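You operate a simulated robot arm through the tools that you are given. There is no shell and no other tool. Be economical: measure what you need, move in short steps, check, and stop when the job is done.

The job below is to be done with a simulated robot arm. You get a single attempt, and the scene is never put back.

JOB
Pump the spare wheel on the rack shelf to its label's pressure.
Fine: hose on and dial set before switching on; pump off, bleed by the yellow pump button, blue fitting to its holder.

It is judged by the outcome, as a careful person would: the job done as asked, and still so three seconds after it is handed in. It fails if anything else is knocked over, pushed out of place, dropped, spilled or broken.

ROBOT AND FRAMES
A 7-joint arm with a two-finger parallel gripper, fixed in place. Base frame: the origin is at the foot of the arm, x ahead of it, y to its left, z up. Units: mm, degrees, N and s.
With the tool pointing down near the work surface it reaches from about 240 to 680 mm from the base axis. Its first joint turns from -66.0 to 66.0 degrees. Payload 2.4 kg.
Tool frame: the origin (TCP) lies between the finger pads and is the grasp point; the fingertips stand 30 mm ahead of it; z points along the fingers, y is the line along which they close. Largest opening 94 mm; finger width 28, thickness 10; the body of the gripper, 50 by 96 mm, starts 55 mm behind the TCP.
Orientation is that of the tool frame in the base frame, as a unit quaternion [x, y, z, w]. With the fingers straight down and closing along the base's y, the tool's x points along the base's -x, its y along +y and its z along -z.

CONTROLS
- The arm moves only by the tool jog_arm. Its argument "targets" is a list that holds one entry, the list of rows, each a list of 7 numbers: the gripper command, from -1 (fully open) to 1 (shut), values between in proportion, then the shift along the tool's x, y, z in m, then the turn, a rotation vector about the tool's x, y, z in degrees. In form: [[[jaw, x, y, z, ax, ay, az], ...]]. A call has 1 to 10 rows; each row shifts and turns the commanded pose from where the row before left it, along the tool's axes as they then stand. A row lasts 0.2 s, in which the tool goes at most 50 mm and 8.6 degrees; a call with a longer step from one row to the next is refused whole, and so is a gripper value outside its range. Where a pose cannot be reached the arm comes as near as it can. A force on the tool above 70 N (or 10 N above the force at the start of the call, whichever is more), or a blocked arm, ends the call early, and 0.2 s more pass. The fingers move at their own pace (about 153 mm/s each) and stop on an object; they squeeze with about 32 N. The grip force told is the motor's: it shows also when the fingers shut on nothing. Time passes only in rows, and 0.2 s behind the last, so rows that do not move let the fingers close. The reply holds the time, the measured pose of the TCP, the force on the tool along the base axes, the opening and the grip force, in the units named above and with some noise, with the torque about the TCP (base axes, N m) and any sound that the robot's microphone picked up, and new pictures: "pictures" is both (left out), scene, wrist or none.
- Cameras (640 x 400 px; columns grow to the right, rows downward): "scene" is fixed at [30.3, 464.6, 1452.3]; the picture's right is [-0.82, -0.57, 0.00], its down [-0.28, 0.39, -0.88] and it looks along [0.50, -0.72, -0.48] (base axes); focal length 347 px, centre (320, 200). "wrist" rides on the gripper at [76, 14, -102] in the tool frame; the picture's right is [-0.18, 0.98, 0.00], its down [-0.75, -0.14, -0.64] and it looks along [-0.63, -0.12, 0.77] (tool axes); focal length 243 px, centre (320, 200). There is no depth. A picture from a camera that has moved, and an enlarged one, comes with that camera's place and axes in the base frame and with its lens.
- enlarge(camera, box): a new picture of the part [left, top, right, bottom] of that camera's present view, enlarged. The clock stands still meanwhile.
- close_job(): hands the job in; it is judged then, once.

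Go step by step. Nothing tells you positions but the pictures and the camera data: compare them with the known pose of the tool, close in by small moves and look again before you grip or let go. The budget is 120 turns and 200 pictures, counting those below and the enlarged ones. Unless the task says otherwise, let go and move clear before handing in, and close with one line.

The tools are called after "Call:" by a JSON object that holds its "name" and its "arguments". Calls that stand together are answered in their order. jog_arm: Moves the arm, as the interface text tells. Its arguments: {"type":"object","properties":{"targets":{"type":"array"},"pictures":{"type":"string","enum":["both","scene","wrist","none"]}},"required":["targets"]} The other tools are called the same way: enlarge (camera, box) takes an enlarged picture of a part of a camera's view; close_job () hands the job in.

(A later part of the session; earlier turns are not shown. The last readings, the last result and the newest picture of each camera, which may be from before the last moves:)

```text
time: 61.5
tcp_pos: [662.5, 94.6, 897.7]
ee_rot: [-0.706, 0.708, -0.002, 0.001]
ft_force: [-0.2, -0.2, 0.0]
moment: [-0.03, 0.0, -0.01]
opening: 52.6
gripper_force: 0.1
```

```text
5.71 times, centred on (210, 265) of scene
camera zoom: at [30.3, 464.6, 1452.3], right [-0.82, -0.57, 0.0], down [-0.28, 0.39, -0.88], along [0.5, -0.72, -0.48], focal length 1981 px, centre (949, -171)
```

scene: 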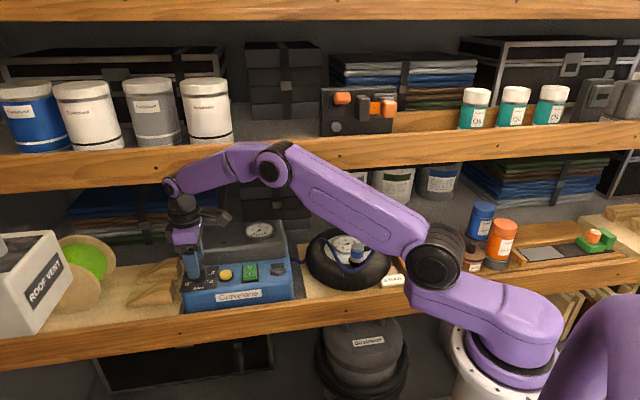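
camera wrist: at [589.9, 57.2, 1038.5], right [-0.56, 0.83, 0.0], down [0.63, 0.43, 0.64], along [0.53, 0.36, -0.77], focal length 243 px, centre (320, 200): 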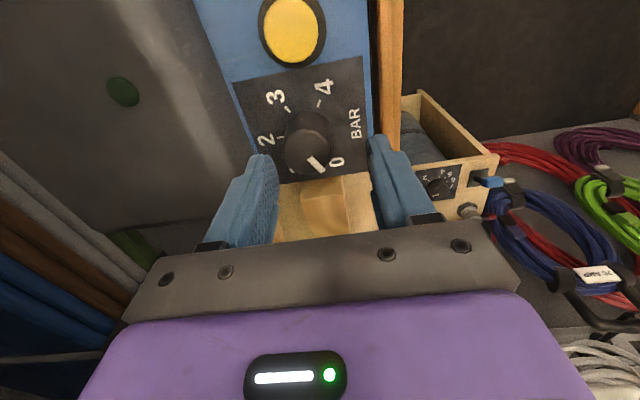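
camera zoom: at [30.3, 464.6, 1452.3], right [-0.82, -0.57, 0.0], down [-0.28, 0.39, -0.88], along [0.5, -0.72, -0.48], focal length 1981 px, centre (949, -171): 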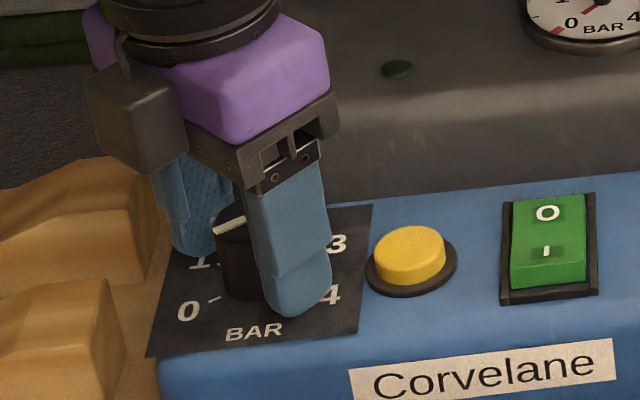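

Centred on the knob. I'll grip and start turning clockwise.

Call:
{"name": "jog_arm", "arguments": {"targets": [[[1, 0, 0, 0, 0, 0, 0], [1, 0, 0, 0, 0, 0, 0], [1, 0, 0, 0, 0, 0, 8], [1, 0, 0, 0, 0, 0, 8], [1, 0, 0, 0, 0, 0, 8], [1, 0, 0, 0, 0, 0, 8], [1, 0, 0, 0, 0, 0, 0]]], "pictures": "none"}}

Call:
{"name": "enlarge", "arguments": {"camera": "wrist", "box": [200, 60, 440, 240]}}

Call:
{"name": "enlarge", "arguments": {"camera": "scene", "box": [175, 230, 245, 300]}}

```text
time: 63.1
tcp_pos: [660.1, 94.4, 897.2]
ee_rot: [-0.484, 0.875, -0.002, -0.001]
ft_force: [-16.1, -8.0, -8.1]
moment: [0.06, -0.3, 0.0]
opening: 32.7
gripper_force: 44.8
```

```text
2.22 times, centred on (320, 150) of wrist
camera zoom: at [607.8, 38.9, 1001.6], right [-0.73, 0.68, 0.0], down [0.52, 0.56, 0.64], along [0.44, 0.47, -0.77], focal length 539 px, centre (320, 311)
```

zoom: 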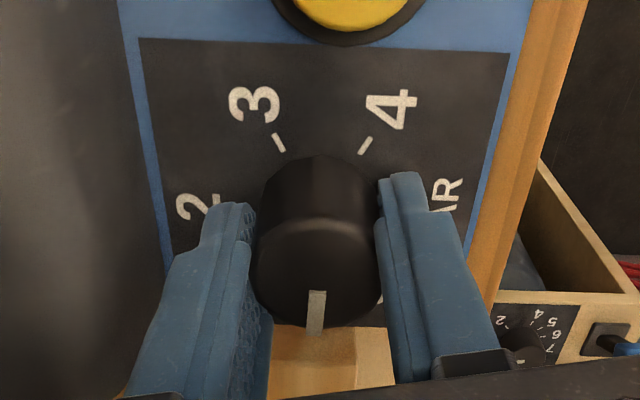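

```text
5.71 times, centred on (210, 265) of scene
camera zoom: at [30.0, 464.4, 1452.4], right [-0.82, -0.57, 0.0], down [-0.28, 0.39, -0.88], along [0.5, -0.72, -0.48], focal length 1981 px, centre (949, -171)
```

zoom: 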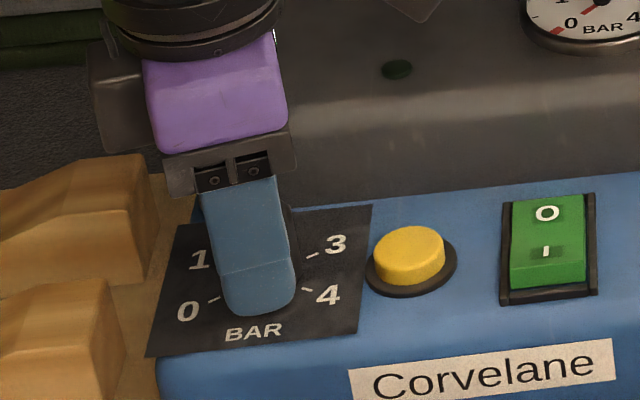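

The knob follows. I'll continue the turn to 90° total.

Call:
{"name": "jog_arm", "arguments": {"targets": [[[1, 0, 0, 0, 0, 0, 8.3], [1, 0, 0, 0, 0, 0, 8.3], [1, 0, 0, 0, 0, 0, 8.3], [1, 0, 0, 0, 0, 0, 8.3], [1, 0, 0, 0, 0, 0, 8.3], [1, 0, 0, 0, 0, 0, 8.3], [1, 0, 0, 0, 0, 0, 8.3], [1, 0, 0, 0, 0, 0, 0]]], "pictures": "none"}}

Call:
{"name": "enlarge", "arguments": {"camera": "wrist", "box": [200, 60, 440, 240]}}

```text
time: 64.9
tcp_pos: [660.5, 92.2, 897.4]
ee_rot: [0.004, 1.0, -0.003, 0.001]
ft_force: [-11.6, -19.6, -9.9]
moment: [0.41, 0.07, 0.04]
opening: 32.8
gripper_force: 44.7
```

```text
2.22 times, centred on (320, 150) of wrist
camera zoom: at [585.0, 109.1, 1001.3], right [0.19, 0.98, 0.0], down [0.75, -0.15, 0.64], along [0.63, -0.13, -0.77], focal length 539 px, centre (320, 311)
```

zoom: 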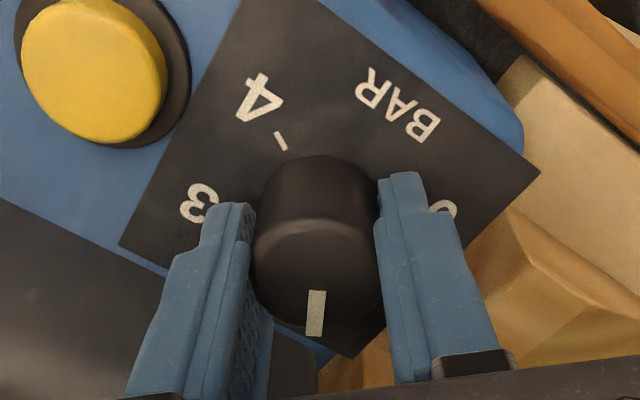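

The pointer is halfway, at 1.5. I'll open, swing back 90° around the knob, and regrip.

Call:
{"name": "jog_arm", "arguments": {"targets": [[[-0.12, 0, 0, 0, 0, 0, 0], [-0.12, 0.001, -0.0015, 0, 0, 0, 0], [-0.12, 0, 0, 0, 0, 0, -8], [-0.12, 0, 0, 0, 0, 0, -8], [-0.12, 0, 0, 0, 0, 0, -8], [-0.12, 0, 0, 0, 0, 0, -8], [-0.12, 0, 0, 0, 0, 0, -8], [-0.12, 0, 0, 0, 0, 0, -8]]], "pictures": "none"}}

Call:
{"name": "jog_arm", "arguments": {"targets": [[[-0.12, 0, 0, 0, 0, 0, -8.4], [-0.12, 0, 0, 0, 0, 0, -8.4], [-0.12, 0, 0, 0, 0, 0, -8.4], [-0.12, 0, 0, 0, 0, 0, -8.4], [-0.12, 0, 0, 0, 0, 0, -8.4], [-0.12, 0, 0, 0, 0, 0, 0]]], "pictures": "none"}}

Call:
{"name": "enlarge", "arguments": {"camera": "wrist", "box": [200, 60, 440, 240]}}

```text
time: 66.7
tcp_pos: [660.2, 93.3, 897.4]
ee_rot: [-0.406, 0.914, -0.002, 0.002]
ft_force: [0.7, -0.2, 1.3]
moment: [-0.01, 0.02, -0.01]
opening: 52.5
gripper_force: 0.1
```

```text
time: 68.1
tcp_pos: [659.1, 93.4, 898.6]
ee_rot: [-0.707, 0.707, -0.002, 0.0]
ft_force: [-0.4, -0.1, -0.6]
moment: [-0.01, 0.01, -0.03]
opening: 52.6
gripper_force: 0.0
```

```text
2.22 times, centred on (320, 150) of wrist
camera zoom: at [645.6, 19.5, 1002.0], right [-0.98, 0.18, 0.0], down [0.14, 0.75, 0.64], along [0.12, 0.63, -0.77], focal length 539 px, centre (320, 311)
```

zoom: 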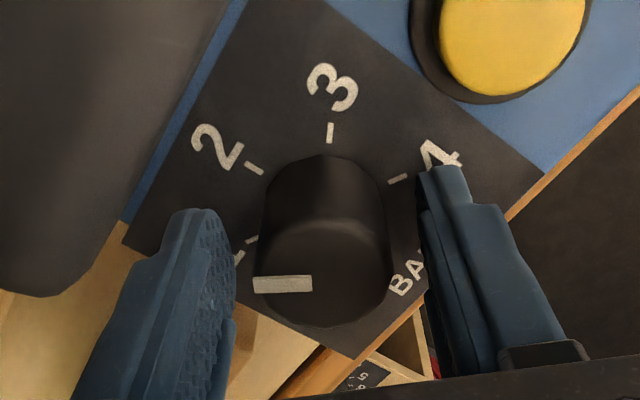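

The pointer now reads 1.5, as expected. I'll grip and turn another 90° to 3.

Call:
{"name": "jog_arm", "arguments": {"targets": [[[1, 0, 0, 0, 0, 0, 0], [1, 0, 0, 0, 0, 0, 0], [1, 0, 0, 0, 0, 0, 8], [1, 0, 0, 0, 0, 0, 8], [1, 0, 0, 0, 0, 0, 8], [1, 0, 0, 0, 0, 0, 8], [1, 0, 0, 0, 0, 0, 8], [1, 0, 0, 0, 0, 0, 8], [1, 0, 0, 0, 0, 0, 0]]], "pictures": "none"}}

Call:
{"name": "jog_arm", "arguments": {"targets": [[[1, 0, 0, 0, 0, 0, 8.4], [1, 0, 0, 0, 0, 0, 8.4], [1, 0, 0, 0, 0, 0, 8.4], [1, 0, 0, 0, 0, 0, 8.4], [1, 0, 0, 0, 0, 0, 8.4], [1, 0, 0, 0, 0, 0, 0]]], "pictures": "none"}}

Call:
{"name": "enlarge", "arguments": {"camera": "wrist", "box": [200, 60, 440, 240]}}

```text
time: 70.1
tcp_pos: [661.5, 93.3, 898.3]
ee_rot: [-0.356, 0.934, -0.002, 0.002]
ft_force: [-2.0, 0.5, 4.4]
moment: [0.27, 1.1, -0.02]
opening: 33.8
gripper_force: 45.0
```

```text
time: 71.5
tcp_pos: [662.2, 93.2, 897.2]
ee_rot: [0.003, 1.0, -0.001, 0.003]
ft_force: [-0.9, -4.7, 3.1]
moment: [0.61, -1.05, -0.02]
opening: 33.6
gripper_force: 44.7
```

```text
2.22 times, centred on (320, 150) of wrist
camera zoom: at [584.3, 108.8, 1001.4], right [0.19, 0.98, 0.0], down [0.75, -0.14, 0.65], along [0.63, -0.12, -0.76], focal length 539 px, centre (320, 311)
```

zoom: 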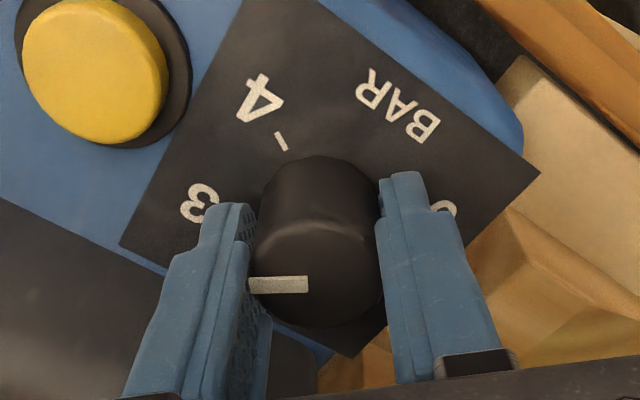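

The pointer appears at 3. I'll release, rise and check it.

Call:
{"name": "jog_arm", "arguments": {"targets": [[[-0.12, 0, 0, 0, 0, 0, 0], [-0.12, 0, 0, 0, 0, 0, 0], [-0.12, 0, 0, -0.02, 0, 0, 0], [-0.12, 0, 0, -0.02, 0, 0, 0], [-0.12, 0.01, 0.01, 0, 0, 0, -7.5], [-0.12, 0.01, 0.01, 0, 0, 0, -7.5], [-0.12, 0, 0, 0, 0, 0, -7.5], [-0.12, 0, 0, 0, 0, 0, -7.5], [-0.12, 0, 0, 0, 0, 0, -7.5], [-0.12, 0, 0, 0, 0, 0, -7.5]]]}}

Call:
{"name": "enlarge", "arguments": {"camera": "wrist", "box": [200, 40, 440, 220]}}

Call:
{"name": "enlarge", "arguments": {"camera": "scene", "box": [170, 230, 270, 310]}}

```text
time: 73.7
tcp_pos: [639.7, 112.1, 938.7]
ee_rot: [-0.383, 0.924, -0.002, 0.002]
ft_force: [0.0, -0.2, -0.4]
moment: [-0.01, 0.0, -0.01]
opening: 52.5
gripper_force: 0.1
camera wrist: at [574.7, 70.6, 1041.2], right [-0.56, 0.83, 0.0], down [0.63, 0.43, 0.64], along [0.53, 0.36, -0.77], focal length 243 px, centre (320, 200)
```

scene: 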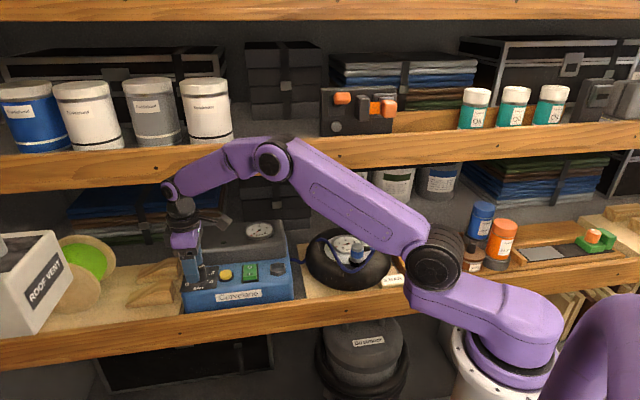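
wrist: 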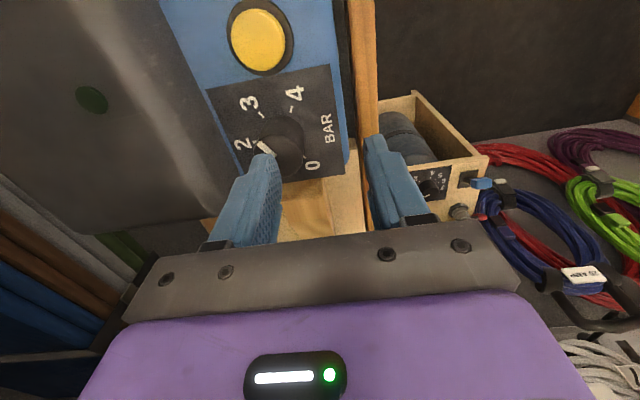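

```text
2.22 times, centred on (320, 130) of wrist
camera zoom: at [574.7, 70.6, 1041.2], right [-0.56, 0.83, 0.0], down [0.63, 0.43, 0.64], along [0.53, 0.36, -0.77], focal length 539 px, centre (320, 356)
```

zoom: 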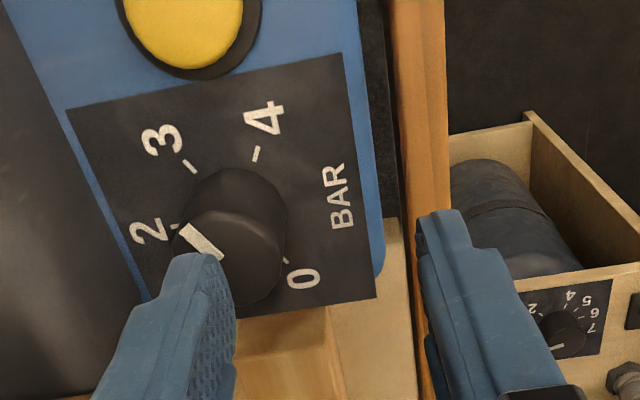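

```text
5.00 times, centred on (220, 270) of scene
camera zoom: at [30.3, 464.6, 1452.3], right [-0.82, -0.57, 0.0], down [-0.28, 0.39, -0.88], along [0.5, -0.72, -0.48], focal length 1734 px, centre (820, -150)
```

zoom: 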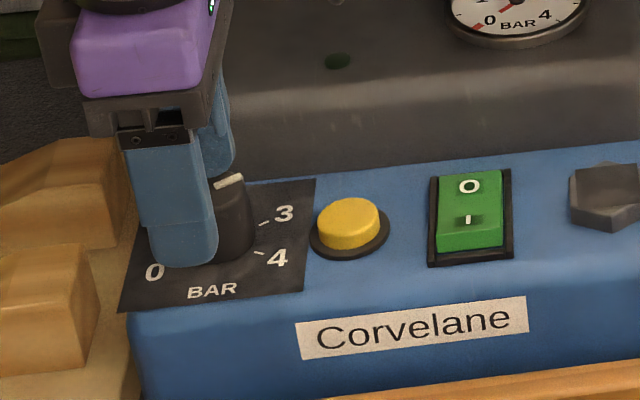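

The pointer looks slightly short of the 3 tick, at about 2.87. I'll shift to get a clear view.

Call:
{"name": "jog_arm", "arguments": {"targets": [[[-0.12, -0.012, -0.016, -0.01, 0, 0, 0], [-0.12, 0, 0, -0.01, 0, 0, 0], [-0.12, 0, 0, 0, 0, 0, 0]]], "pictures": "none"}}

Call:
{"name": "enlarge", "arguments": {"camera": "wrist", "box": [250, 70, 390, 190]}}

```text
time: 74.5
tcp_pos: [660.2, 109.9, 957.8]
ee_rot: [-0.381, 0.924, -0.003, 0.002]
ft_force: [0.1, -0.7, -0.1]
moment: [-0.01, -0.02, -0.02]
opening: 52.6
gripper_force: 0.0
```

```text
3.33 times, centred on (320, 130) of wrist
camera zoom: at [594.8, 66.8, 1061.7], right [-0.56, 0.83, 0.0], down [0.63, 0.43, 0.64], along [0.53, 0.36, -0.77], focal length 809 px, centre (320, 433)
```

zoom: 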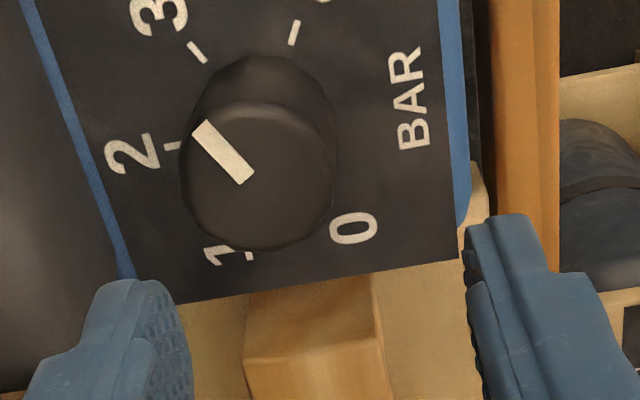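

The dial reads 3 within measurement error. Now for the rocker: its "I" end is on the lip side, at about (563,20). I'll close the fingers and hover there.

Call:
{"name": "jog_arm", "arguments": {"targets": [[[1, 0.022, 0.001, 0, 0, 0, 0], [1, 0.022, 0.001, 0, 0, 0, 0], [1, 0.022, 0.001, 0, 0, 0, 0], [1, 0.022, 0.001, 0, 0, 0, 0], [1, 0.022, 0.001, 0.01, 0, 0, 0], [1, 0.022, 0.001, 0.01, 0, 0, 0], [1, 0, 0, 0.01, 0, 0, 0], [1, 0, 0, 0, 0, 0, 0]]], "pictures": "none"}}

Call:
{"name": "enlarge", "arguments": {"camera": "wrist", "box": [220, 60, 420, 210]}}

Call:
{"name": "enlarge", "arguments": {"camera": "scene", "box": [200, 220, 300, 300]}}

```text
time: 76.3
tcp_pos: [563.3, 19.7, 926.8]
ee_rot: [-0.381, 0.925, -0.003, 0.002]
ft_force: [0.1, 0.1, 0.0]
moment: [-0.01, -0.02, 0.01]
opening: 0.0
gripper_force: 32.1
```

```text
2.67 times, centred on (320, 135) of wrist
camera zoom: at [498.4, -21.6, 1030.6], right [-0.56, 0.83, 0.0], down [0.63, 0.43, 0.64], along [0.53, 0.36, -0.77], focal length 647 px, centre (320, 373)
```

zoom: 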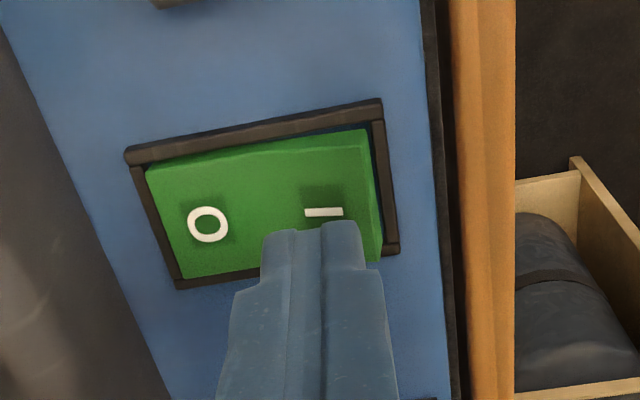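

```text
5.00 times, centred on (250, 260) of scene
camera zoom: at [30.3, 464.6, 1452.3], right [-0.82, -0.57, 0.0], down [-0.28, 0.39, -0.88], along [0.5, -0.72, -0.48], focal length 1734 px, centre (670, -100)
```

zoom: 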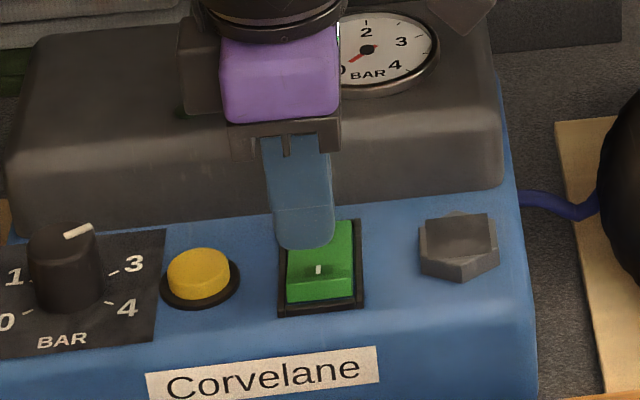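

The fingertips are right above the "I". I'll press down gently, listening for a click.

Call:
{"name": "jog_arm", "arguments": {"targets": [[[1, 0, 0.005, 0.008, 0, 0, 0], [1, 0, 0, 0.006, 0, 0, 0], [1, 0, 0, 0.003, 0, 0, 0], [1, 0, 0, 0.002, 0, 0, 0], [1, 0, 0, 0.002, 0, 0, 0], [1, 0, 0, 0, 0, 0, 0]]], "pictures": "none"}}

Call:
{"name": "enlarge", "arguments": {"camera": "scene", "box": [200, 220, 300, 300]}}

```text
time: 77.7
tcp_pos: [557.4, 24.3, 906.5]
ee_rot: [-0.381, 0.925, -0.002, 0.002]
ft_force: [-0.5, -0.2, 0.2]
moment: [0.0, -0.03, 0.01]
opening: 0.2
gripper_force: 31.8
```

```text
5.00 times, centred on (250, 260) of scene
camera zoom: at [30.3, 464.6, 1452.3], right [-0.82, -0.57, 0.0], down [-0.28, 0.39, -0.88], along [0.5, -0.72, -0.48], focal length 1734 px, centre (670, -100)
```

zoom: 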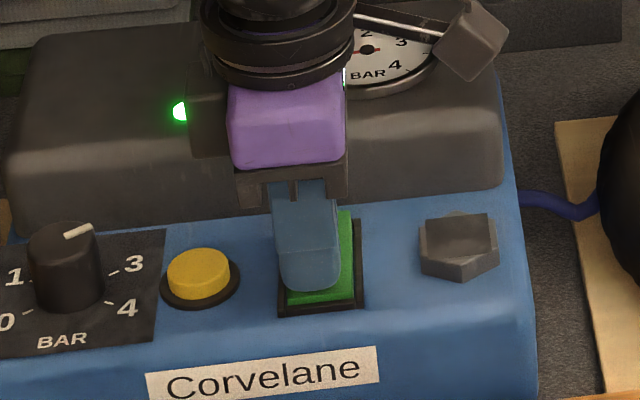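

The pump's green lamp is lit, so it's on. I'll rise slightly and watch the gauges.

Call:
{"name": "jog_arm", "arguments": {"targets": [[[1, 0, 0, -0.015, 0, 0, 0], [1, 0, 0, -0.015, 0, 0, 0], [1, 0, 0, 0, 0, 0, 0]]], "pictures": "none"}}

Call:
{"name": "enlarge", "arguments": {"camera": "scene", "box": [200, 220, 380, 300]}}

Call:
{"name": "enlarge", "arguments": {"camera": "scene", "box": [325, 230, 375, 265]}}

```text
time: 78.5
tcp_pos: [558.7, 24.3, 936.3]
ee_rot: [-0.382, 0.924, -0.003, 0.002]
ft_force: [-0.1, -0.9, -0.4]
moment: [0.02, -0.02, -0.03]
opening: 0.0
gripper_force: 32.0
```

```text
3.56 times, centred on (290, 260) of scene
camera zoom: at [30.3, 464.6, 1452.3], right [-0.82, -0.57, 0.0], down [-0.28, 0.39, -0.88], along [0.5, -0.72, -0.48], focal length 1233 px, centre (427, -13)
```

zoom: 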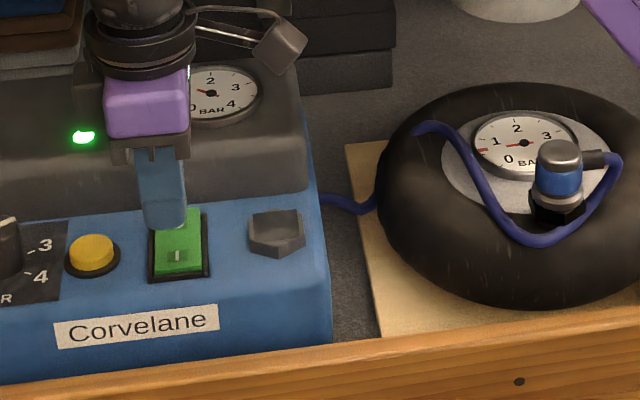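

```text
11.43 times, centred on (350, 248) of scene
camera zoom: at [30.3, 464.6, 1452.3], right [-0.82, -0.57, 0.0], down [-0.28, 0.39, -0.88], along [0.5, -0.72, -0.48], focal length 3962 px, centre (-23, -343)
```

zoom: 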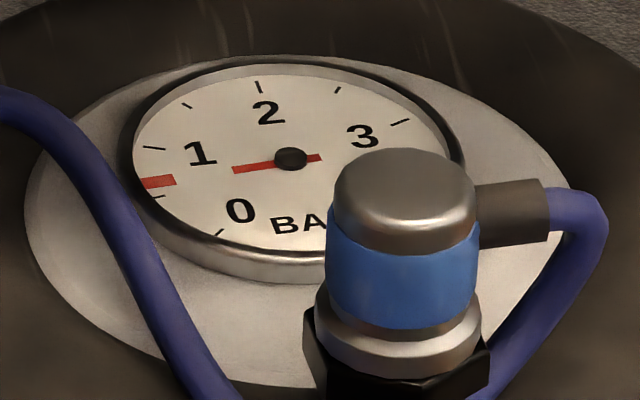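

The needle is beginning to move at about 0.7. I'll wait for the wheel to fill.

Call:
{"name": "jog_arm", "arguments": {"targets": [[[1, 0, 0, 0, 0, 0, 0], [1, 0, 0, 0, 0, 0, 0], [1, 0, 0, 0, 0, 0, 0], [1, 0, 0, 0, 0, 0, 0], [1, 0, 0, 0, 0, 0, 0], [1, 0, 0, 0, 0, 0, 0], [1, 0, 0, 0, 0, 0, 0], [1, 0, 0, 0, 0, 0, 0], [1, 0, 0, 0, 0, 0, 0], [1, 0, 0, 0, 0, 0, 0]]], "pictures": "none"}}

Call:
{"name": "enlarge", "arguments": {"camera": "scene", "box": [325, 230, 375, 265]}}

Call:
{"name": "enlarge", "arguments": {"camera": "scene", "box": [200, 220, 300, 290]}}

```text
time: 80.7
tcp_pos: [559.8, 24.8, 935.9]
ee_rot: [-0.381, 0.925, -0.002, 0.002]
ft_force: [-0.1, -0.1, 0.8]
moment: [0.01, -0.01, 0.02]
opening: 0.2
gripper_force: 31.5
```

```text
11.43 times, centred on (350, 248) of scene
camera zoom: at [30.3, 464.6, 1452.3], right [-0.82, -0.57, 0.0], down [-0.28, 0.39, -0.88], along [0.5, -0.72, -0.48], focal length 3962 px, centre (-23, -343)
```

zoom: 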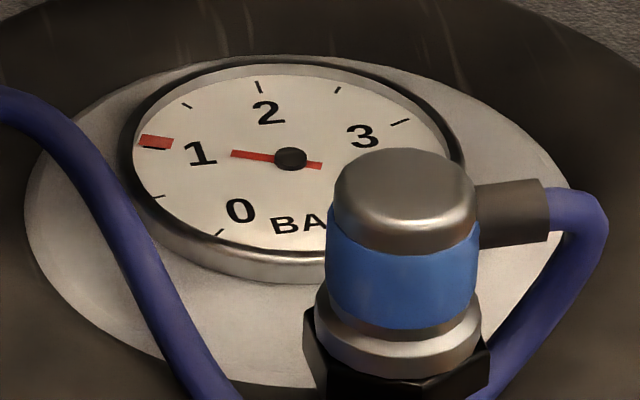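

```text
5.71 times, centred on (250, 255) of scene
camera zoom: at [30.3, 464.6, 1452.3], right [-0.82, -0.57, 0.0], down [-0.28, 0.39, -0.88], along [0.5, -0.72, -0.48], focal length 1981 px, centre (720, -114)
```

zoom: 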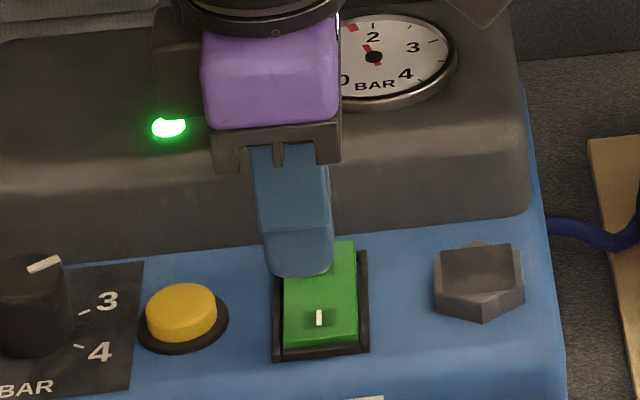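

It's filling at about 0.15 bar/s. While waiting I'll shift to hover over the "O" end.

Call:
{"name": "jog_arm", "arguments": {"targets": [[[1, 0, 0, 0.007, 0, 0, 0], [1, 0, -0.011, 0, 0, 0, 0], [1, 0, -0.011, 0, 0, 0, 0], [1, 0, -0.011, 0, 0, 0, 0], [1, 0, 0, 0, 0, 0, 0], [1, 0, 0, 0, 0, 0, 0], [1, 0, 0, 0, 0, 0, 0], [1, 0, 0, 0, 0, 0, 0], [1, 0, 0, 0, 0, 0, 0], [1, 0, 0, 0, 0, 0, 0]]], "pictures": "none"}}

Call:
{"name": "jog_arm", "arguments": {"targets": [[[1, 0, 0, 0, 0, 0, 0], [1, 0, 0, 0, 0, 0, 0], [1, 0, 0, 0, 0, 0, 0], [1, 0, 0, 0, 0, 0, 0], [1, 0, 0, 0, 0, 0, 0], [1, 0, 0, 0, 0, 0, 0], [1, 0, 0, 0, 0, 0, 0], [1, 0, 0, 0, 0, 0, 0], [1, 0, 0, 0, 0, 0, 0], [1, 0, 0, 0, 0, 0, 0]]], "pictures": "none"}}

Call:
{"name": "jog_arm", "arguments": {"targets": [[[1, 0, 0, 0, 0, 0, 0], [1, 0, 0, 0, 0, 0, 0], [1, 0, 0, 0, 0, 0, 0], [1, 0, 0, 0, 0, 0, 0], [1, 0, 0, 0, 0, 0, 0], [1, 0, 0, 0, 0, 0, 0], [1, 0, 0, 0, 0, 0, 0], [1, 0, 0, 0, 0, 0, 0], [1, 0, 0, 0, 0, 0, 0], [1, 0, 0, 0, 0, 0, 0]]], "pictures": "none"}}

Call:
{"name": "enlarge", "arguments": {"camera": "scene", "box": [325, 230, 375, 265]}}

Call:
{"name": "enlarge", "arguments": {"camera": "wrist", "box": [140, 60, 420, 230]}}

```text
time: 82.9
tcp_pos: [581.8, 1.3, 930.1]
ee_rot: [-0.382, 0.924, -0.002, 0.002]
ft_force: [0.4, 0.5, 0.0]
moment: [0.0, 0.0, -0.03]
opening: 0.2
gripper_force: 32.1
```

```text
time: 85.1
tcp_pos: [581.5, 1.9, 927.6]
ee_rot: [-0.382, 0.924, -0.002, 0.002]
ft_force: [0.4, 0.4, 1.0]
moment: [0.01, -0.03, 0.04]
opening: 0.0
gripper_force: 31.7
```

```text
time: 87.3
tcp_pos: [582.7, 1.6, 928.8]
ee_rot: [-0.381, 0.925, -0.003, 0.002]
ft_force: [-0.3, 0.5, 0.1]
moment: [0.03, -0.01, -0.01]
opening: 0.0
gripper_force: 32.3
```

```text
11.43 times, centred on (350, 248) of scene
camera zoom: at [30.3, 464.6, 1452.3], right [-0.82, -0.57, 0.0], down [-0.28, 0.39, -0.88], along [0.5, -0.72, -0.48], focal length 3962 px, centre (-23, -343)
```

zoom: 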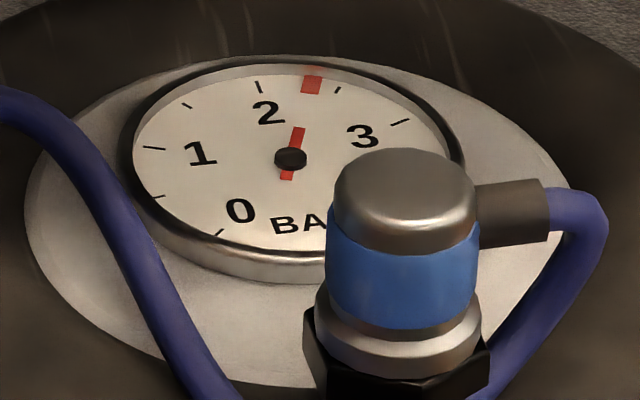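

```text
2.29 times, centred on (280, 145) of wrist
camera zoom: at [516.9, -40.7, 1033.5], right [-0.56, 0.83, 0.0], down [0.63, 0.43, 0.64], along [0.53, 0.36, -0.77], focal length 555 px, centre (411, 326)
```

zoom: 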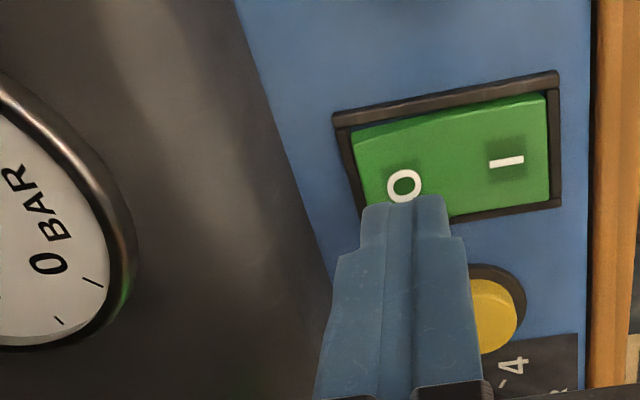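

The wheel is at about 2.3 bar and climbing, and the tool is over the "O". I'll keep waiting.

Call:
{"name": "jog_arm", "arguments": {"targets": [[[1, 0, 0, 0, 0, 0, 0], [1, 0, 0, 0, 0, 0, 0], [1, 0, 0, 0, 0, 0, 0], [1, 0, 0, 0, 0, 0, 0], [1, 0, 0, 0, 0, 0, 0], [1, 0, 0, 0, 0, 0, 0], [1, 0, 0, 0, 0, 0, 0], [1, 0, 0, 0, 0, 0, 0], [1, 0, 0, 0, 0, 0, 0], [1, 0, 0, 0, 0, 0, 0]]], "pictures": "none"}}

Call:
{"name": "jog_arm", "arguments": {"targets": [[[1, 0, 0, 0, 0, 0, 0], [1, 0, 0, 0, 0, 0, 0], [1, 0, 0, 0, 0, 0, 0], [1, 0, 0, 0, 0, 0, 0], [1, 0, 0, 0, 0, 0, 0], [1, 0, 0, 0, 0, 0, 0], [1, 0, 0, 0, 0, 0, 0], [1, 0, 0, 0, 0, 0, 0], [1, 0, 0, 0, 0, 0, 0], [1, 0, 0, 0, 0, 0, 0]]], "pictures": "none"}}

Call:
{"name": "enlarge", "arguments": {"camera": "scene", "box": [325, 230, 375, 265]}}

Call:
{"name": "enlarge", "arguments": {"camera": "scene", "box": [240, 210, 290, 250]}}

```text
time: 89.5
tcp_pos: [582.5, 1.7, 929.6]
ee_rot: [-0.381, 0.925, -0.002, 0.002]
ft_force: [0.0, -0.7, 0.3]
moment: [-0.06, 0.05, -0.01]
opening: 0.0
gripper_force: 31.7
```

```text
time: 91.7
tcp_pos: [582.5, 0.5, 928.7]
ee_rot: [-0.38, 0.925, -0.002, 0.001]
ft_force: [0.3, 0.1, 0.0]
moment: [-0.01, -0.03, 0.03]
opening: 0.0
gripper_force: 31.8
```

```text
11.43 times, centred on (350, 248) of scene
camera zoom: at [30.3, 464.6, 1452.3], right [-0.82, -0.57, 0.0], down [-0.28, 0.39, -0.88], along [0.5, -0.72, -0.48], focal length 3962 px, centre (-23, -343)
```

zoom: 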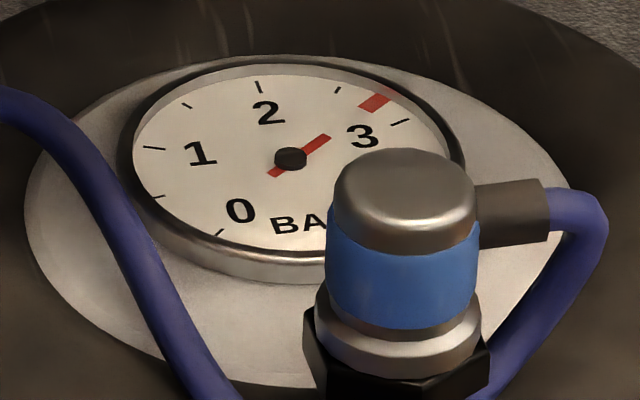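

```text
10.00 times, centred on (265, 230) of scene
camera zoom: at [30.3, 464.6, 1452.3], right [-0.82, -0.57, 0.0], down [-0.28, 0.39, -0.88], along [0.5, -0.72, -0.48], focal length 3467 px, centre (870, -100)
```

zoom: 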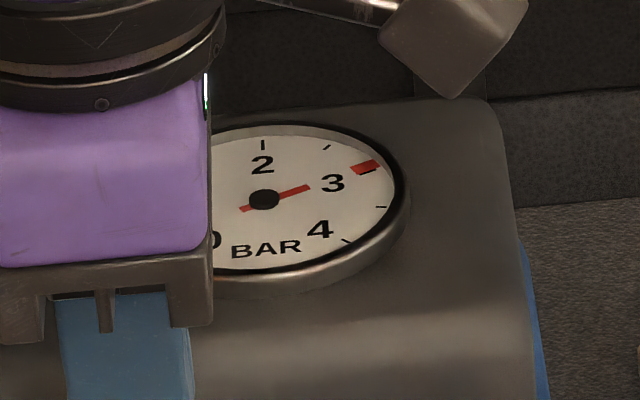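

Pump gauge ~3, wheel ~2.8. I'll wait a little longer.

Call:
{"name": "jog_arm", "arguments": {"targets": [[[1, 0, 0, 0, 0, 0, 0], [1, 0, 0, 0, 0, 0, 0], [1, 0, 0, 0, 0, 0, 0], [1, 0, 0, 0, 0, 0, 0], [1, 0, 0, 0, 0, 0, 0], [1, 0, 0, 0, 0, 0, 0], [1, 0, 0, 0, 0, 0, 0], [1, 0, 0, 0, 0, 0, 0], [1, 0, 0, 0, 0, 0, 0], [1, 0, 0, 0, 0, 0, 0]]], "pictures": "none"}}

Call:
{"name": "jog_arm", "arguments": {"targets": [[[1, 0, 0, 0, 0, 0, 0], [1, 0, 0, 0, 0, 0, 0], [1, 0, 0, 0, 0, 0, 0], [1, 0, 0, 0, 0, 0, 0], [1, 0, 0, 0, 0, 0, 0], [1, 0, 0, 0, 0, 0, 0], [1, 0, 0, 0, 0, 0, 0], [1, 0, 0, 0, 0, 0, 0], [1, 0, 0, 0, 0, 0, 0], [1, 0, 0, 0, 0, 0, 0]]], "pictures": "none"}}

Call:
{"name": "enlarge", "arguments": {"camera": "scene", "box": [325, 230, 375, 265]}}

Call:
{"name": "enlarge", "arguments": {"camera": "scene", "box": [240, 210, 290, 250]}}

```text
time: 93.9
tcp_pos: [581.9, 1.8, 929.6]
ee_rot: [-0.381, 0.924, -0.002, 0.002]
ft_force: [-0.4, 0.0, 0.8]
moment: [0.0, 0.0, -0.01]
opening: 0.0
gripper_force: 31.9
```

```text
time: 96.1
tcp_pos: [581.3, 1.9, 929.0]
ee_rot: [-0.381, 0.925, -0.003, 0.002]
ft_force: [0.3, -0.3, -0.2]
moment: [0.02, 0.02, 0.02]
opening: 0.0
gripper_force: 32.0
```

```text
11.43 times, centred on (350, 248) of scene
camera zoom: at [30.3, 464.6, 1452.3], right [-0.82, -0.57, 0.0], down [-0.28, 0.39, -0.88], along [0.5, -0.72, -0.48], focal length 3962 px, centre (-23, -343)
```

zoom: 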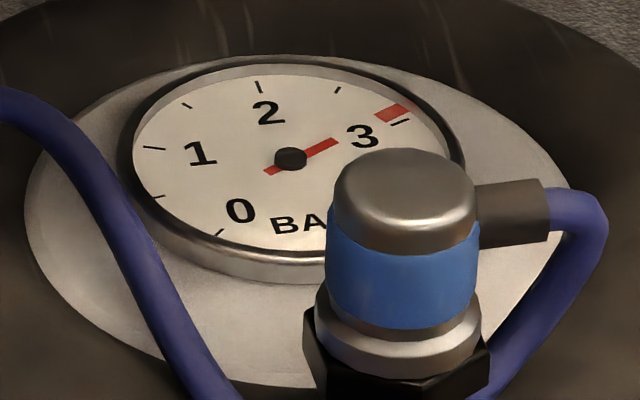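

```text
10.00 times, centred on (265, 230) of scene
camera zoom: at [30.3, 464.6, 1452.3], right [-0.82, -0.57, 0.0], down [-0.28, 0.39, -0.88], along [0.5, -0.72, -0.48], focal length 3467 px, centre (870, -100)
```

zoom: 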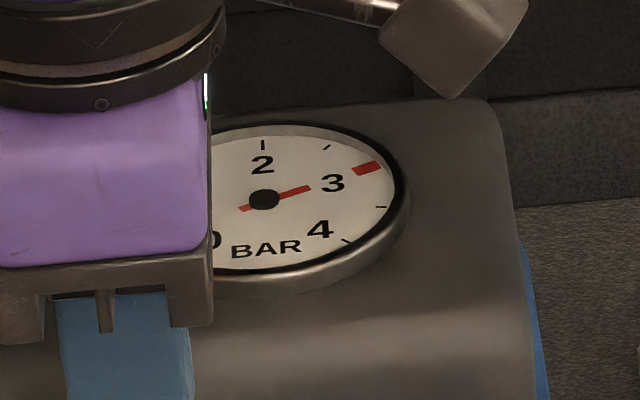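

Wheel ~2.9 and approaching. I'll wait further.

Call:
{"name": "jog_arm", "arguments": {"targets": [[[1, 0, 0, 0, 0, 0, 0], [1, 0, 0, 0, 0, 0, 0], [1, 0, 0, 0, 0, 0, 0], [1, 0, 0, 0, 0, 0, 0], [1, 0, 0, 0, 0, 0, 0], [1, 0, 0, 0, 0, 0, 0], [1, 0, 0, 0, 0, 0, 0], [1, 0, 0, 0, 0, 0, 0], [1, 0, 0, 0, 0, 0, 0], [1, 0, 0, 0, 0, 0, 0]]], "pictures": "none"}}

Call:
{"name": "jog_arm", "arguments": {"targets": [[[1, 0, 0, 0, 0, 0, 0], [1, 0, 0, 0, 0, 0, 0], [1, 0, 0, 0, 0, 0, 0], [1, 0, 0, 0, 0, 0, 0], [1, 0, 0, 0, 0, 0, 0], [1, 0, 0, 0, 0, 0, 0], [1, 0, 0, 0, 0, 0, 0], [1, 0, 0, 0, 0, 0, 0], [1, 0, 0, 0, 0, 0, 0], [1, 0, 0, 0, 0, 0, 0]]], "pictures": "none"}}

Call:
{"name": "jog_arm", "arguments": {"targets": [[[1, 0, 0, 0, 0, 0, 0], [1, 0, 0, 0, 0, 0, 0], [1, 0, 0, 0, 0, 0, 0], [1, 0, 0, 0, 0, 0, 0], [1, 0, 0, 0, 0, 0, 0], [1, 0, 0, 0, 0, 0, 0], [1, 0, 0, 0, 0, 0, 0], [1, 0, 0, 0, 0, 0, 0], [1, 0, 0, 0, 0, 0, 0], [1, 0, 0, 0, 0, 0, 0]]], "pictures": "none"}}

Call:
{"name": "enlarge", "arguments": {"camera": "scene", "box": [325, 230, 375, 265]}}

Call:
{"name": "enlarge", "arguments": {"camera": "scene", "box": [240, 210, 290, 250]}}

```text
time: 98.3
tcp_pos: [582.5, 1.6, 930.6]
ee_rot: [-0.381, 0.924, -0.002, 0.002]
ft_force: [-0.2, 0.0, 0.1]
moment: [-0.01, 0.02, -0.01]
opening: 0.0
gripper_force: 31.9
```

```text
time: 100.5
tcp_pos: [582.1, 1.2, 929.8]
ee_rot: [-0.381, 0.925, -0.002, 0.002]
ft_force: [-0.1, 0.9, 0.7]
moment: [-0.01, 0.03, -0.01]
opening: 0.1
gripper_force: 31.8
```

```text
time: 102.7
tcp_pos: [581.7, 0.7, 930.1]
ee_rot: [-0.381, 0.925, -0.002, 0.002]
ft_force: [0.6, -0.4, -0.3]
moment: [-0.02, 0.0, -0.02]
opening: 0.0
gripper_force: 32.5
```

```text
11.43 times, centred on (350, 248) of scene
camera zoom: at [30.3, 464.6, 1452.3], right [-0.82, -0.57, 0.0], down [-0.28, 0.39, -0.88], along [0.5, -0.72, -0.48], focal length 3962 px, centre (-23, -343)
```

zoom: 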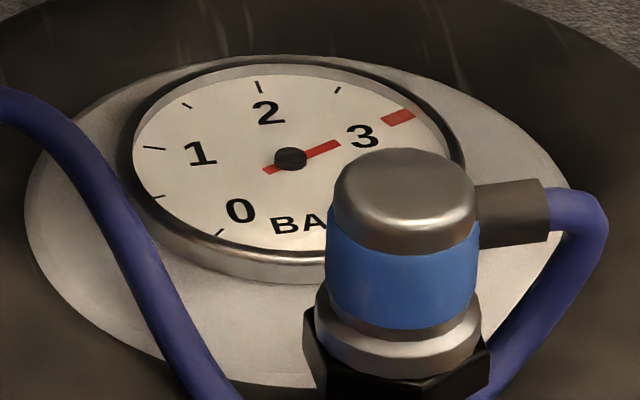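

```text
10.00 times, centred on (265, 230) of scene
camera zoom: at [30.3, 464.6, 1452.3], right [-0.82, -0.57, 0.0], down [-0.28, 0.39, -0.88], along [0.5, -0.72, -0.48], focal length 3467 px, centre (870, -100)
```

zoom: 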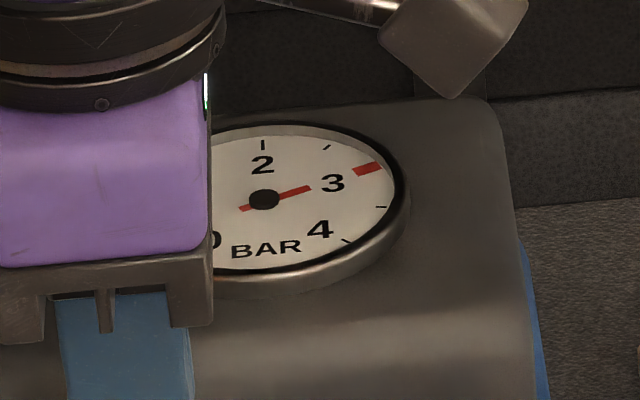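

The wheel needle is on the 3 mark (~2.97). After a last short wait I'll press the "O" end to switch off.

Call:
{"name": "jog_arm", "arguments": {"targets": [[[1, 0, 0, 0, 0, 0, 0], [1, 0, 0, 0, 0, 0, 0], [1, 0, 0, 0, 0, 0, 0], [1, 0, 0, 0, 0, 0, 0], [1, 0, 0, 0, 0, 0, 0], [1, 0, 0, 0, 0, 0, 0], [1, 0, 0, 0, 0, 0, 0], [1, 0, 0, 0, 0, 0, 0], [1, 0, 0, 0, 0, 0, 0], [1, 0, 0, 0, 0, 0, 0]]], "pictures": "none"}}

Call:
{"name": "jog_arm", "arguments": {"targets": [[[1, 0, 0, 0.01, 0, 0, 0], [1, 0, 0, 0.005, 0, 0, 0], [1, 0, 0, 0.003, 0, 0, 0], [1, 0, 0, 0.003, 0, 0, 0], [1, 0, 0, 0.002, 0, 0, 0], [1, 0, 0, 0, 0, 0, 0]]], "pictures": "none"}}

Call:
{"name": "enlarge", "arguments": {"camera": "scene", "box": [200, 220, 300, 290]}}

```text
time: 104.9
tcp_pos: [581.3, 1.2, 929.5]
ee_rot: [-0.381, 0.924, -0.002, 0.002]
ft_force: [-1.1, 0.8, -0.4]
moment: [0.0, 0.01, 0.0]
opening: 0.2
gripper_force: 31.7
```

```text
time: 106.3
tcp_pos: [581.3, 1.4, 906.9]
ee_rot: [-0.381, 0.924, -0.002, 0.001]
ft_force: [-0.2, -0.3, 8.5]
moment: [-0.04, 0.08, 0.07]
opening: 0.1
gripper_force: 31.6
```

```text
5.71 times, centred on (250, 255) of scene
camera zoom: at [30.1, 464.5, 1452.3], right [-0.82, -0.57, 0.0], down [-0.28, 0.39, -0.88], along [0.5, -0.72, -0.48], focal length 1981 px, centre (720, -114)
```

zoom: 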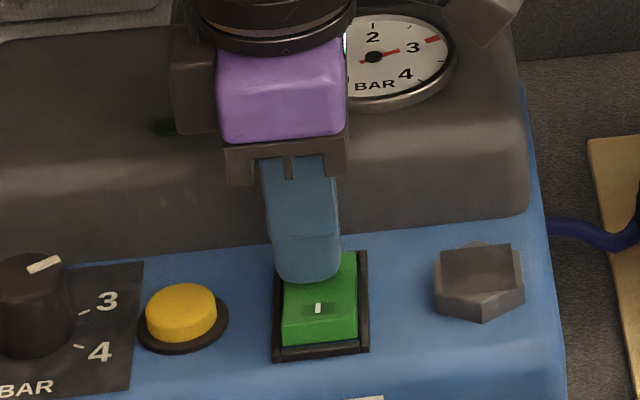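

The lamp is out, so the pump is off. Next I'll go to the yellow bleed button at about (611,52).

Call:
{"name": "jog_arm", "arguments": {"targets": [[[1, 0, 0, -0.012, 0, 0, 0], [1, 0, 0.01, -0.01, 0, 0, 0], [1, -0.02, 0.005, 0, 0, 0, 0], [1, -0.02, 0, 0, 0, 0, 0], [1, -0.017, 0, 0, 0, 0, 0], [1, 0, 0, 0, 0, 0, 0]]], "pictures": "none"}}

Call:
{"name": "enlarge", "arguments": {"camera": "wrist", "box": [220, 60, 420, 210]}}

Call:
{"name": "enlarge", "arguments": {"camera": "scene", "box": [180, 220, 300, 300]}}

```text
time: 107.7
tcp_pos: [611.1, 50.5, 928.2]
ee_rot: [-0.382, 0.924, -0.002, 0.003]
ft_force: [-0.5, 0.5, 0.2]
moment: [-0.01, -0.01, -0.05]
opening: 0.1
gripper_force: 31.2
```

```text
2.67 times, centred on (320, 135) of wrist
camera zoom: at [546.3, 8.6, 1032.0], right [-0.56, 0.83, 0.0], down [0.63, 0.43, 0.64], along [0.53, 0.36, -0.77], focal length 647 px, centre (320, 373)
```

zoom: 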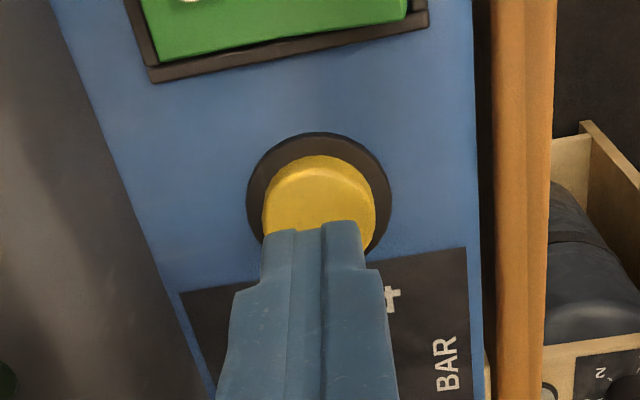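

```text
5.00 times, centred on (240, 260) of scene
camera zoom: at [30.3, 464.6, 1452.3], right [-0.82, -0.57, 0.0], down [-0.28, 0.39, -0.88], along [0.5, -0.72, -0.48], focal length 1734 px, centre (720, -100)
```

zoom: 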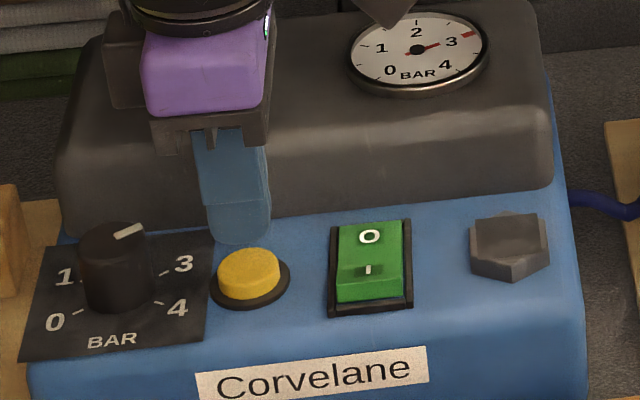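

Well centred over the button. I'll press it and hold to bleed.

Call:
{"name": "jog_arm", "arguments": {"targets": [[[1, 0, 0, 0.01, 0, 0, 0], [1, 0, 0, 0.008, 0, 0, 0], [1, 0, 0, 0.003, 0, 0, 0], [1, 0, 0, 0.002, 0, 0, 0], [1, 0, 0, 0.002, 0, 0, 0], [1, 0, 0, 0.002, 0, 0, 0], [1, 0, 0, 0, 0, 0, 0]]], "pictures": "none"}}

Call:
{"name": "enlarge", "arguments": {"camera": "scene", "box": [180, 210, 300, 300]}}

```text
time: 109.3
tcp_pos: [609.8, 52.9, 902.6]
ee_rot: [-0.381, 0.925, -0.002, 0.003]
ft_force: [-0.3, -2.3, 8.0]
moment: [-0.1, 0.01, -0.04]
opening: 0.0
gripper_force: 32.6
heard: click
```

```text
4.44 times, centred on (240, 255) of scene
camera zoom: at [30.1, 464.5, 1452.3], right [-0.82, -0.57, 0.0], down [-0.28, 0.39, -0.88], along [0.5, -0.72, -0.48], focal length 1541 px, centre (676, -44)
```

zoom: 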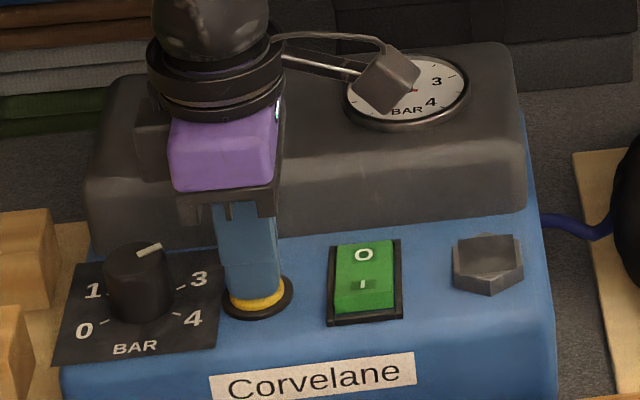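

It clicked and is bleeding. I'll hold it about 2 s, then look at the gauges.

Call:
{"name": "jog_arm", "arguments": {"targets": [[[1, 0, 0, 0, 0, 0, 0], [1, 0, 0, 0, 0, 0, 0], [1, 0, 0, 0, 0, 0, 0], [1, 0, 0, 0, 0, 0, 0], [1, 0, 0, 0, 0, 0, 0], [1, 0, 0, 0, 0, 0, 0], [1, 0, 0, 0, 0, 0, 0], [1, 0, 0, 0, 0, 0, 0], [1, 0, 0, 0, 0, 0, 0], [1, 0, 0, 0, 0, 0, 0]]], "pictures": "none"}}

Call:
{"name": "jog_arm", "arguments": {"targets": [[[1, 0, 0, -0.015, 0, 0, 0], [1, 0, 0, -0.015, 0, 0, 0], [1, 0, 0.01, -0.01, 0, 0, 0], [1, 0, 0, 0, 0, 0, 0]]], "pictures": "none"}}

Call:
{"name": "enlarge", "arguments": {"camera": "scene", "box": [180, 210, 300, 300]}}

Call:
{"name": "enlarge", "arguments": {"camera": "scene", "box": [325, 230, 375, 265]}}

```text
time: 111.5
tcp_pos: [611.5, 52.5, 902.2]
ee_rot: [-0.381, 0.924, -0.003, 0.002]
ft_force: [3.6, -2.3, 10.5]
moment: [-0.1, -0.09, 0.01]
opening: 0.0
gripper_force: 32.5
```

```text
time: 112.5
tcp_pos: [604.4, 59.8, 941.3]
ee_rot: [-0.381, 0.925, -0.002, 0.001]
ft_force: [0.0, 0.0, -0.3]
moment: [-0.01, -0.04, 0.01]
opening: 0.0
gripper_force: 31.7
```

```text
4.44 times, centred on (240, 255) of scene
camera zoom: at [30.3, 464.6, 1452.3], right [-0.82, -0.57, 0.0], down [-0.28, 0.39, -0.88], along [0.5, -0.72, -0.48], focal length 1541 px, centre (676, -44)
```

zoom: 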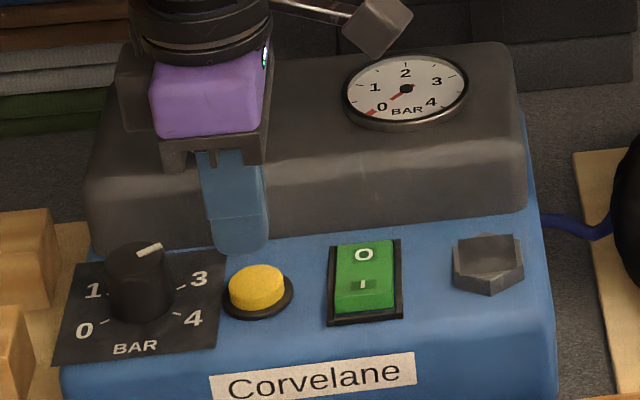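

```text
11.43 times, centred on (350, 248) of scene
camera zoom: at [30.3, 464.6, 1452.3], right [-0.82, -0.57, 0.0], down [-0.28, 0.39, -0.88], along [0.5, -0.72, -0.48], focal length 3962 px, centre (-23, -343)
```

zoom: 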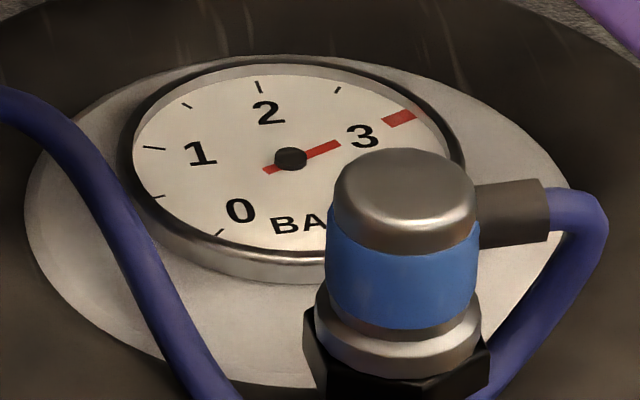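

The hose is bled to 0 and the wheel holds 3 bar. Now I'll go back over the fitting on the valve.

Call:
{"name": "jog_arm", "arguments": {"targets": [[[-0.28, 0, 0, -0.02, 0, 0, 0], [-0.28, 0.037, 0, -0.013, 0, 0, 0], [-0.28, 0.037, 0, 0, 0, 0, 0], [-0.28, 0.037, 0, 0, 0, 0, 0], [-0.28, 0.037, 0, 0, 0, 0, 0], [-0.28, 0.037, 0, 0, 0, 0, 0], [-0.28, 0.037, 0, 0, 0, 0, 0], [-0.28, 0.037, 0, 0, 0, 0, 0], [-0.28, 0.037, 0, 0, 0, 0, 0], [-0.28, 0.037, 0, 0, 0, 0, 0]]], "pictures": "none"}}

Call:
{"name": "jog_arm", "arguments": {"targets": [[[-0.28, 0, 0, 0.01, 0, 0, 0], [-0.28, 0, 0, 0, 0, 0, 0], [-0.28, 0, 0, 0, 0, 0, 0]]], "pictures": "none"}}

Call:
{"name": "enlarge", "arguments": {"camera": "wrist", "box": [200, 60, 440, 220]}}

Call:
{"name": "enlarge", "arguments": {"camera": "scene", "box": [320, 215, 400, 275]}}

```text
time: 114.7
tcp_pos: [366.6, -178.1, 976.7]
ee_rot: [-0.381, 0.925, -0.002, 0.001]
ft_force: [0.6, -0.9, 0.5]
moment: [-0.02, 0.0, 0.0]
opening: 60.2
gripper_force: 0.1
```

```text
time: 115.5
tcp_pos: [368.3, -179.3, 966.2]
ee_rot: [-0.381, 0.924, -0.002, 0.002]
ft_force: [-0.3, 0.2, 0.5]
moment: [-0.03, -0.04, -0.01]
opening: 60.3
gripper_force: 0.1
```

```text
2.50 times, centred on (320, 140) of wrist
camera zoom: at [302.3, -219.8, 1070.4], right [-0.56, 0.83, 0.0], down [0.63, 0.43, 0.64], along [0.53, 0.36, -0.77], focal length 606 px, centre (320, 350)
```

zoom: 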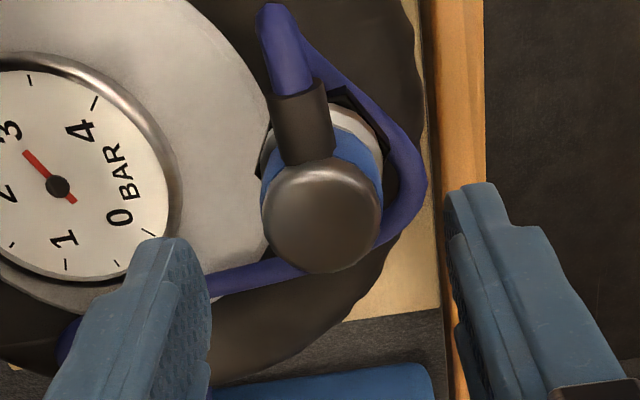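

```text
6.67 times, centred on (360, 245) of scene
camera zoom: at [30.3, 464.6, 1452.3], right [-0.82, -0.57, 0.0], down [-0.28, 0.39, -0.88], along [0.5, -0.72, -0.48], focal length 2311 px, centre (53, -100)
```

zoom: 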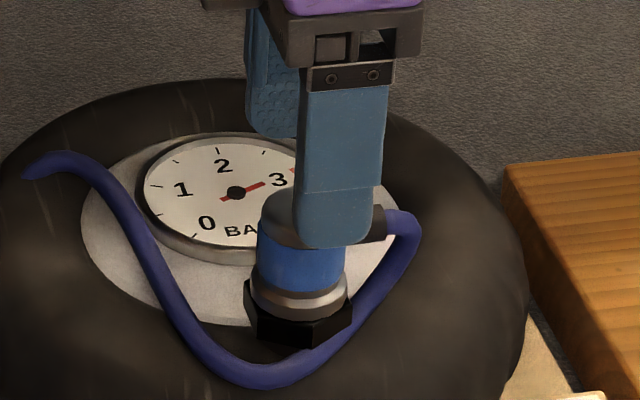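

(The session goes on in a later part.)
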